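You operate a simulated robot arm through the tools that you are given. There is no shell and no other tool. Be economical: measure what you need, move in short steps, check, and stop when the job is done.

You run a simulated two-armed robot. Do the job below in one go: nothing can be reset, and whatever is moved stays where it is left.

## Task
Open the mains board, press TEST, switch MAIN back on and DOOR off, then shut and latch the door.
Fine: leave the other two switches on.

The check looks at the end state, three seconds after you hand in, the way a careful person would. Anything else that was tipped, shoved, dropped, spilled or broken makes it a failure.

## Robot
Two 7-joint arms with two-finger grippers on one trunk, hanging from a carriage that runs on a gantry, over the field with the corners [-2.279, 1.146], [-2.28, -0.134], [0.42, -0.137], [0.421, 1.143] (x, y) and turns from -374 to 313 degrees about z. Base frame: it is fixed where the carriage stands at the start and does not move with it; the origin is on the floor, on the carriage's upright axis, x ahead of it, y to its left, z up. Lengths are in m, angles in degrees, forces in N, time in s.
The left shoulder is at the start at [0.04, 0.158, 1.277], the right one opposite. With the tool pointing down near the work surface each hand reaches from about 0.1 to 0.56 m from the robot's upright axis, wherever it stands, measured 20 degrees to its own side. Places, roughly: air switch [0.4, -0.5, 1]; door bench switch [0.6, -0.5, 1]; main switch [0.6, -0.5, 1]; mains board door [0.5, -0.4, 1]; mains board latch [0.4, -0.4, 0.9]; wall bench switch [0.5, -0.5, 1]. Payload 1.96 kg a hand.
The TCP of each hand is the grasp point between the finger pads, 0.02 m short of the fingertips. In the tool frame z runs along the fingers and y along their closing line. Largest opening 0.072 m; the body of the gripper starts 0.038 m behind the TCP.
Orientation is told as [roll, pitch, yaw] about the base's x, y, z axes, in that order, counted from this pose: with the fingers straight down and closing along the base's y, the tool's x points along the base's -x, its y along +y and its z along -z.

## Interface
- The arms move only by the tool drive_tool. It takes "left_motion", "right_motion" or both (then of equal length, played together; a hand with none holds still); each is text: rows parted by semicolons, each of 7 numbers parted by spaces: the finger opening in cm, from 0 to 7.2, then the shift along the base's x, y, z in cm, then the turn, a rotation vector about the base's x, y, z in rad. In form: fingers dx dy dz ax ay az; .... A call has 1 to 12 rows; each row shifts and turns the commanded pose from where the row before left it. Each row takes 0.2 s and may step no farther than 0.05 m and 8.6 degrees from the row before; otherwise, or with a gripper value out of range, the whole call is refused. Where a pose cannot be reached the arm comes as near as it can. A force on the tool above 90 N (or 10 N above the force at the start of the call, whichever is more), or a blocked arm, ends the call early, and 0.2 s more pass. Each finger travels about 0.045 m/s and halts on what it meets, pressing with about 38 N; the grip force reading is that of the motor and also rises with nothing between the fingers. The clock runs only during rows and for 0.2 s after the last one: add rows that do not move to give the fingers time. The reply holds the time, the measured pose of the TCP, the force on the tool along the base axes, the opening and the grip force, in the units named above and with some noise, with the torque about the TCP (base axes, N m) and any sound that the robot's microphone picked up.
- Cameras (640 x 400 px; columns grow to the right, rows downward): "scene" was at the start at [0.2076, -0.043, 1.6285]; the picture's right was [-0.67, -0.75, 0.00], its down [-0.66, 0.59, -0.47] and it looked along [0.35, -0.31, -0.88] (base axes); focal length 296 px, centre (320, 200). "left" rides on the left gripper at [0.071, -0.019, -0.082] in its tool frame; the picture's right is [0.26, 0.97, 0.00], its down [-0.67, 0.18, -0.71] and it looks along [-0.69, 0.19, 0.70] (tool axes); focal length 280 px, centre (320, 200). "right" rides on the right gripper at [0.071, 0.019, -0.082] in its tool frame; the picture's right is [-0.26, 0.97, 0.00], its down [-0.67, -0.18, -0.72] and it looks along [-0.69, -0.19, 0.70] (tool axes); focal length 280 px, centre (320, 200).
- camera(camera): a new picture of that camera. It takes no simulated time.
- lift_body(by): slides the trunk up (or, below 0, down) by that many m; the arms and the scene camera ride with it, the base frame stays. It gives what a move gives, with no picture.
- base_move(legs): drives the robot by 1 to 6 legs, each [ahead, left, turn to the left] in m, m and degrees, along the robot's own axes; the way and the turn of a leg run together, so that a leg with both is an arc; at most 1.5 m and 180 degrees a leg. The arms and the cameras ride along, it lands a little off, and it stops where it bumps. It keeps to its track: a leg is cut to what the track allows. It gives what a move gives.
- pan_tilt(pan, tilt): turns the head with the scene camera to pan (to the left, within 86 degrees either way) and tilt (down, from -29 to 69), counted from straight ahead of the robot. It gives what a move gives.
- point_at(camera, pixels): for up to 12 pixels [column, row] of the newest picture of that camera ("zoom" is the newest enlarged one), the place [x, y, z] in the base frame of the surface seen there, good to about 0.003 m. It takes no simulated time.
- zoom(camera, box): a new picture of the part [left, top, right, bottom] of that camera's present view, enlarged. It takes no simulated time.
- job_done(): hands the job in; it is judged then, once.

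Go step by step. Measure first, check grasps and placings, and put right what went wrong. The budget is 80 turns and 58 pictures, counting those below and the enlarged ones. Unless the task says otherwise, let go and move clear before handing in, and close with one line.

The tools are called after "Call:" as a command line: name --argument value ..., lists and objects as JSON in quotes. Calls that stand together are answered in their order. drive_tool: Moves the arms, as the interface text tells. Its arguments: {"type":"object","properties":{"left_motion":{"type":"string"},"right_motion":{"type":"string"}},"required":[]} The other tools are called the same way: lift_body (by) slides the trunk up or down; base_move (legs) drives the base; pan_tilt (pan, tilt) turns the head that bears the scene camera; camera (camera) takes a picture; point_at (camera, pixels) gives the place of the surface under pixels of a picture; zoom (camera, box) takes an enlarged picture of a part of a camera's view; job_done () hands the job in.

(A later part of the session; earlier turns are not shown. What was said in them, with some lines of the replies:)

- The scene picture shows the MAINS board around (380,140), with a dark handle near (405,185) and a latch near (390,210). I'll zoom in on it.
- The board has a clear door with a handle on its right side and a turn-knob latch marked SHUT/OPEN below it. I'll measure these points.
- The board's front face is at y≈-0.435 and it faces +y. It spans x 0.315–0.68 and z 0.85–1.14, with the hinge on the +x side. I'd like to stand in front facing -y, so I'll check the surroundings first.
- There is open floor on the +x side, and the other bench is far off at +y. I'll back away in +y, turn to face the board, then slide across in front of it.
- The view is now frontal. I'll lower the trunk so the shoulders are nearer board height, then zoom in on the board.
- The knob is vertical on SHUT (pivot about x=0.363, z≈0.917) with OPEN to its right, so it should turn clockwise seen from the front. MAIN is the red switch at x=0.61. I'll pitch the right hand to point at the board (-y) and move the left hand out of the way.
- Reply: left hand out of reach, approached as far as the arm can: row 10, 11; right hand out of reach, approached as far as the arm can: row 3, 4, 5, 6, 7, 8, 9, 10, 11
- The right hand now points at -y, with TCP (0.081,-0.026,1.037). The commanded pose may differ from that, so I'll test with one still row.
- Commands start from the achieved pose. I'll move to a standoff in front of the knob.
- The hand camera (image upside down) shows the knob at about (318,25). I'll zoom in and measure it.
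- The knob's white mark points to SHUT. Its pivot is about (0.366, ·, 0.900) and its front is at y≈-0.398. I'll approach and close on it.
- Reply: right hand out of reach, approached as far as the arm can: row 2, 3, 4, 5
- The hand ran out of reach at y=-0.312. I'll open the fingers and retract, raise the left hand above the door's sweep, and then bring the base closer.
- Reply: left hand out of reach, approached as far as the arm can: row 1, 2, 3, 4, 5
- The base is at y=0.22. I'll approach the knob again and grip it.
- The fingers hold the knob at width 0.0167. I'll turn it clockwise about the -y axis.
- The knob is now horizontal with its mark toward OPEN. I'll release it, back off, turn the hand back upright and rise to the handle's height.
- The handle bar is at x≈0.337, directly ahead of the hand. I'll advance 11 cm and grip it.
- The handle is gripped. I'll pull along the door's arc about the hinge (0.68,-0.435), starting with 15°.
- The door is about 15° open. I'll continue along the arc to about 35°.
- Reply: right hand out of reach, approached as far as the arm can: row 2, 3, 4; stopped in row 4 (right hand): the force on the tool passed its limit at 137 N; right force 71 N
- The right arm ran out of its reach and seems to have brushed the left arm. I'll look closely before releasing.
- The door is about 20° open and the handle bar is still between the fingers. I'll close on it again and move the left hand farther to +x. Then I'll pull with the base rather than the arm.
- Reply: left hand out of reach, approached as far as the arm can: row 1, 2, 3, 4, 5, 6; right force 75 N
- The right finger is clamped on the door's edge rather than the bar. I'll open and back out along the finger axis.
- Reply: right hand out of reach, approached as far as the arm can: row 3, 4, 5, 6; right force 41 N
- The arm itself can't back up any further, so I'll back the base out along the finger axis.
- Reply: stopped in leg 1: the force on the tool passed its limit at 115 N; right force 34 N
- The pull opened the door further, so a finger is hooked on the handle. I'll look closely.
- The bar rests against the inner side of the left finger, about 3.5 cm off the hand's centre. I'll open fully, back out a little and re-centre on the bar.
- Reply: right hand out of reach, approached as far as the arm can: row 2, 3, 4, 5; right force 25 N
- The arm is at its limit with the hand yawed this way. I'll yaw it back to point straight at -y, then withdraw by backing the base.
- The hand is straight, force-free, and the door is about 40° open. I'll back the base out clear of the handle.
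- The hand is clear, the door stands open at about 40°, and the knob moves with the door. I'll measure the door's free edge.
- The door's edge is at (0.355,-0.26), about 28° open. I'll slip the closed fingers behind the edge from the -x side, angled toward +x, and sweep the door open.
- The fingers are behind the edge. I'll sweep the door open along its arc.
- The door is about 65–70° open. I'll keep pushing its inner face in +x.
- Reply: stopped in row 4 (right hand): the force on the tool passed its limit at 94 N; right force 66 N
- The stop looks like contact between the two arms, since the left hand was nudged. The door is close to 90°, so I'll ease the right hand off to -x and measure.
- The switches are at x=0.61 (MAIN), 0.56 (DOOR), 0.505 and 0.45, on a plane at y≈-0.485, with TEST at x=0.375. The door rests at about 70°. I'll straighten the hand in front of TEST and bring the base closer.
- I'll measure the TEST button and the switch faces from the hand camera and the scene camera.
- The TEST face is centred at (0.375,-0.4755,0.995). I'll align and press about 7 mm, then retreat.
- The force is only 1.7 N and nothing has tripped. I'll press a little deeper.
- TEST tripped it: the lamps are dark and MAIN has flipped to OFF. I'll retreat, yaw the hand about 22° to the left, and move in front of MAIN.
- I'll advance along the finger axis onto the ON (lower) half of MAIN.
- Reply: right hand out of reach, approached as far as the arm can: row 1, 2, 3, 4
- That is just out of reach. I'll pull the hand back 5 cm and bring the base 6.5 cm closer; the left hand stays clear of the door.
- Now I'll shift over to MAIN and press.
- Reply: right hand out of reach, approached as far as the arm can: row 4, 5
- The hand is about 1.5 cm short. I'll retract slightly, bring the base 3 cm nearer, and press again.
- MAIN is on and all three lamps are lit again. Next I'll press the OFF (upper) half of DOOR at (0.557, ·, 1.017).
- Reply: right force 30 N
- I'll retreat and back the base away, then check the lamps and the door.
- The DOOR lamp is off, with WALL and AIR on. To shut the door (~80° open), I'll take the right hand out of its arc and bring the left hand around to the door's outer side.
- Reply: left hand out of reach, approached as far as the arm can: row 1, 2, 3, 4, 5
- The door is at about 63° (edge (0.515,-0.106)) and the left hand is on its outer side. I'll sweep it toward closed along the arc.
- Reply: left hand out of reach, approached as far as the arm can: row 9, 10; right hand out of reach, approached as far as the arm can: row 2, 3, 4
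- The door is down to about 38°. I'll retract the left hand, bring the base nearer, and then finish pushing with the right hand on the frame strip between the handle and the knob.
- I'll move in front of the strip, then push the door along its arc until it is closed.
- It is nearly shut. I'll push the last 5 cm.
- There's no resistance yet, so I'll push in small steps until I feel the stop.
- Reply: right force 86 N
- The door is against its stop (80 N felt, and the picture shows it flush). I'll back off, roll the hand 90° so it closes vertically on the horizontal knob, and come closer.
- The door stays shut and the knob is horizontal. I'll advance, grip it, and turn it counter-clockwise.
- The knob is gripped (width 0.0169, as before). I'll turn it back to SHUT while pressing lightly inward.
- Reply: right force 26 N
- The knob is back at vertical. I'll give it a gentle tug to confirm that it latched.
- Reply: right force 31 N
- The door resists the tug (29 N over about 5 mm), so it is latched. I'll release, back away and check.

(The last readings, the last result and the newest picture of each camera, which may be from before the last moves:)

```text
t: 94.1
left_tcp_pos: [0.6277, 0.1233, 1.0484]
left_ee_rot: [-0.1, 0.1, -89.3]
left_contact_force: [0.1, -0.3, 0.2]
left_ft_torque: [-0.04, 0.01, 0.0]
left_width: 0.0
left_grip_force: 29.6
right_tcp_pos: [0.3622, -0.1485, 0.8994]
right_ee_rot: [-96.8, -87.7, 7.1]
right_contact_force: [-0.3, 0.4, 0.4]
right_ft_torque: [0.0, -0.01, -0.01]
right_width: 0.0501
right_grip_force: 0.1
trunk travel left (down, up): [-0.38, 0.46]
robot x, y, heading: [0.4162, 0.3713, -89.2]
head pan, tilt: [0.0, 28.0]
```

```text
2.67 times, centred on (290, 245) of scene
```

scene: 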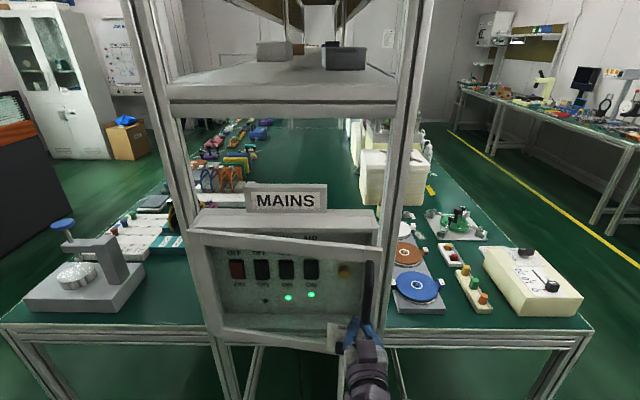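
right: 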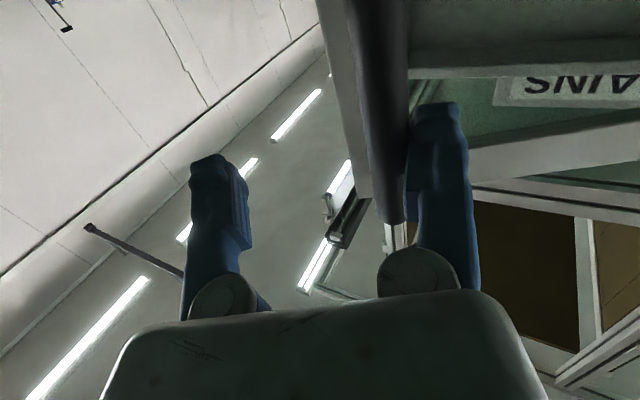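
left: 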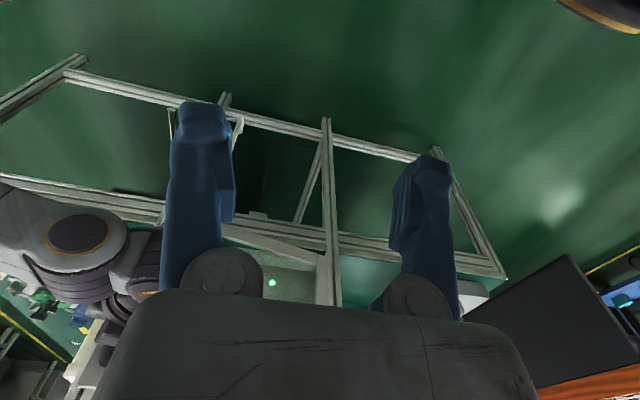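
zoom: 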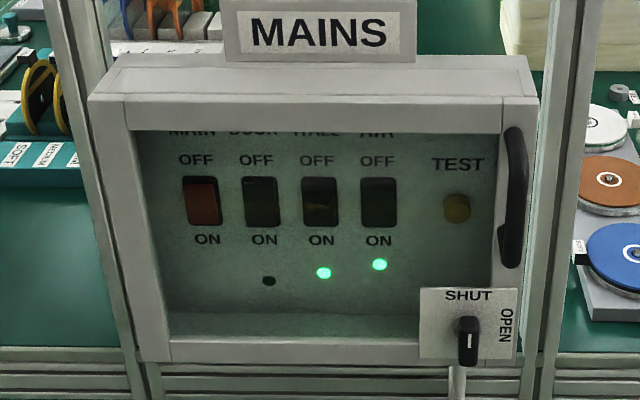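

The picture shows the door flush and the knob upright on SHUT, with the DOOR lamp dark and the WALL and AIR lamps lit. Both hands are clear, so I'm handing in.

Call:
job_done

```text
The job is handed in.
```

I pressed TEST, which tripped the board, then switched MAIN back on and DOOR off; WALL and AIR are still on. The door is shut and latched, and it held against a gentle tug.
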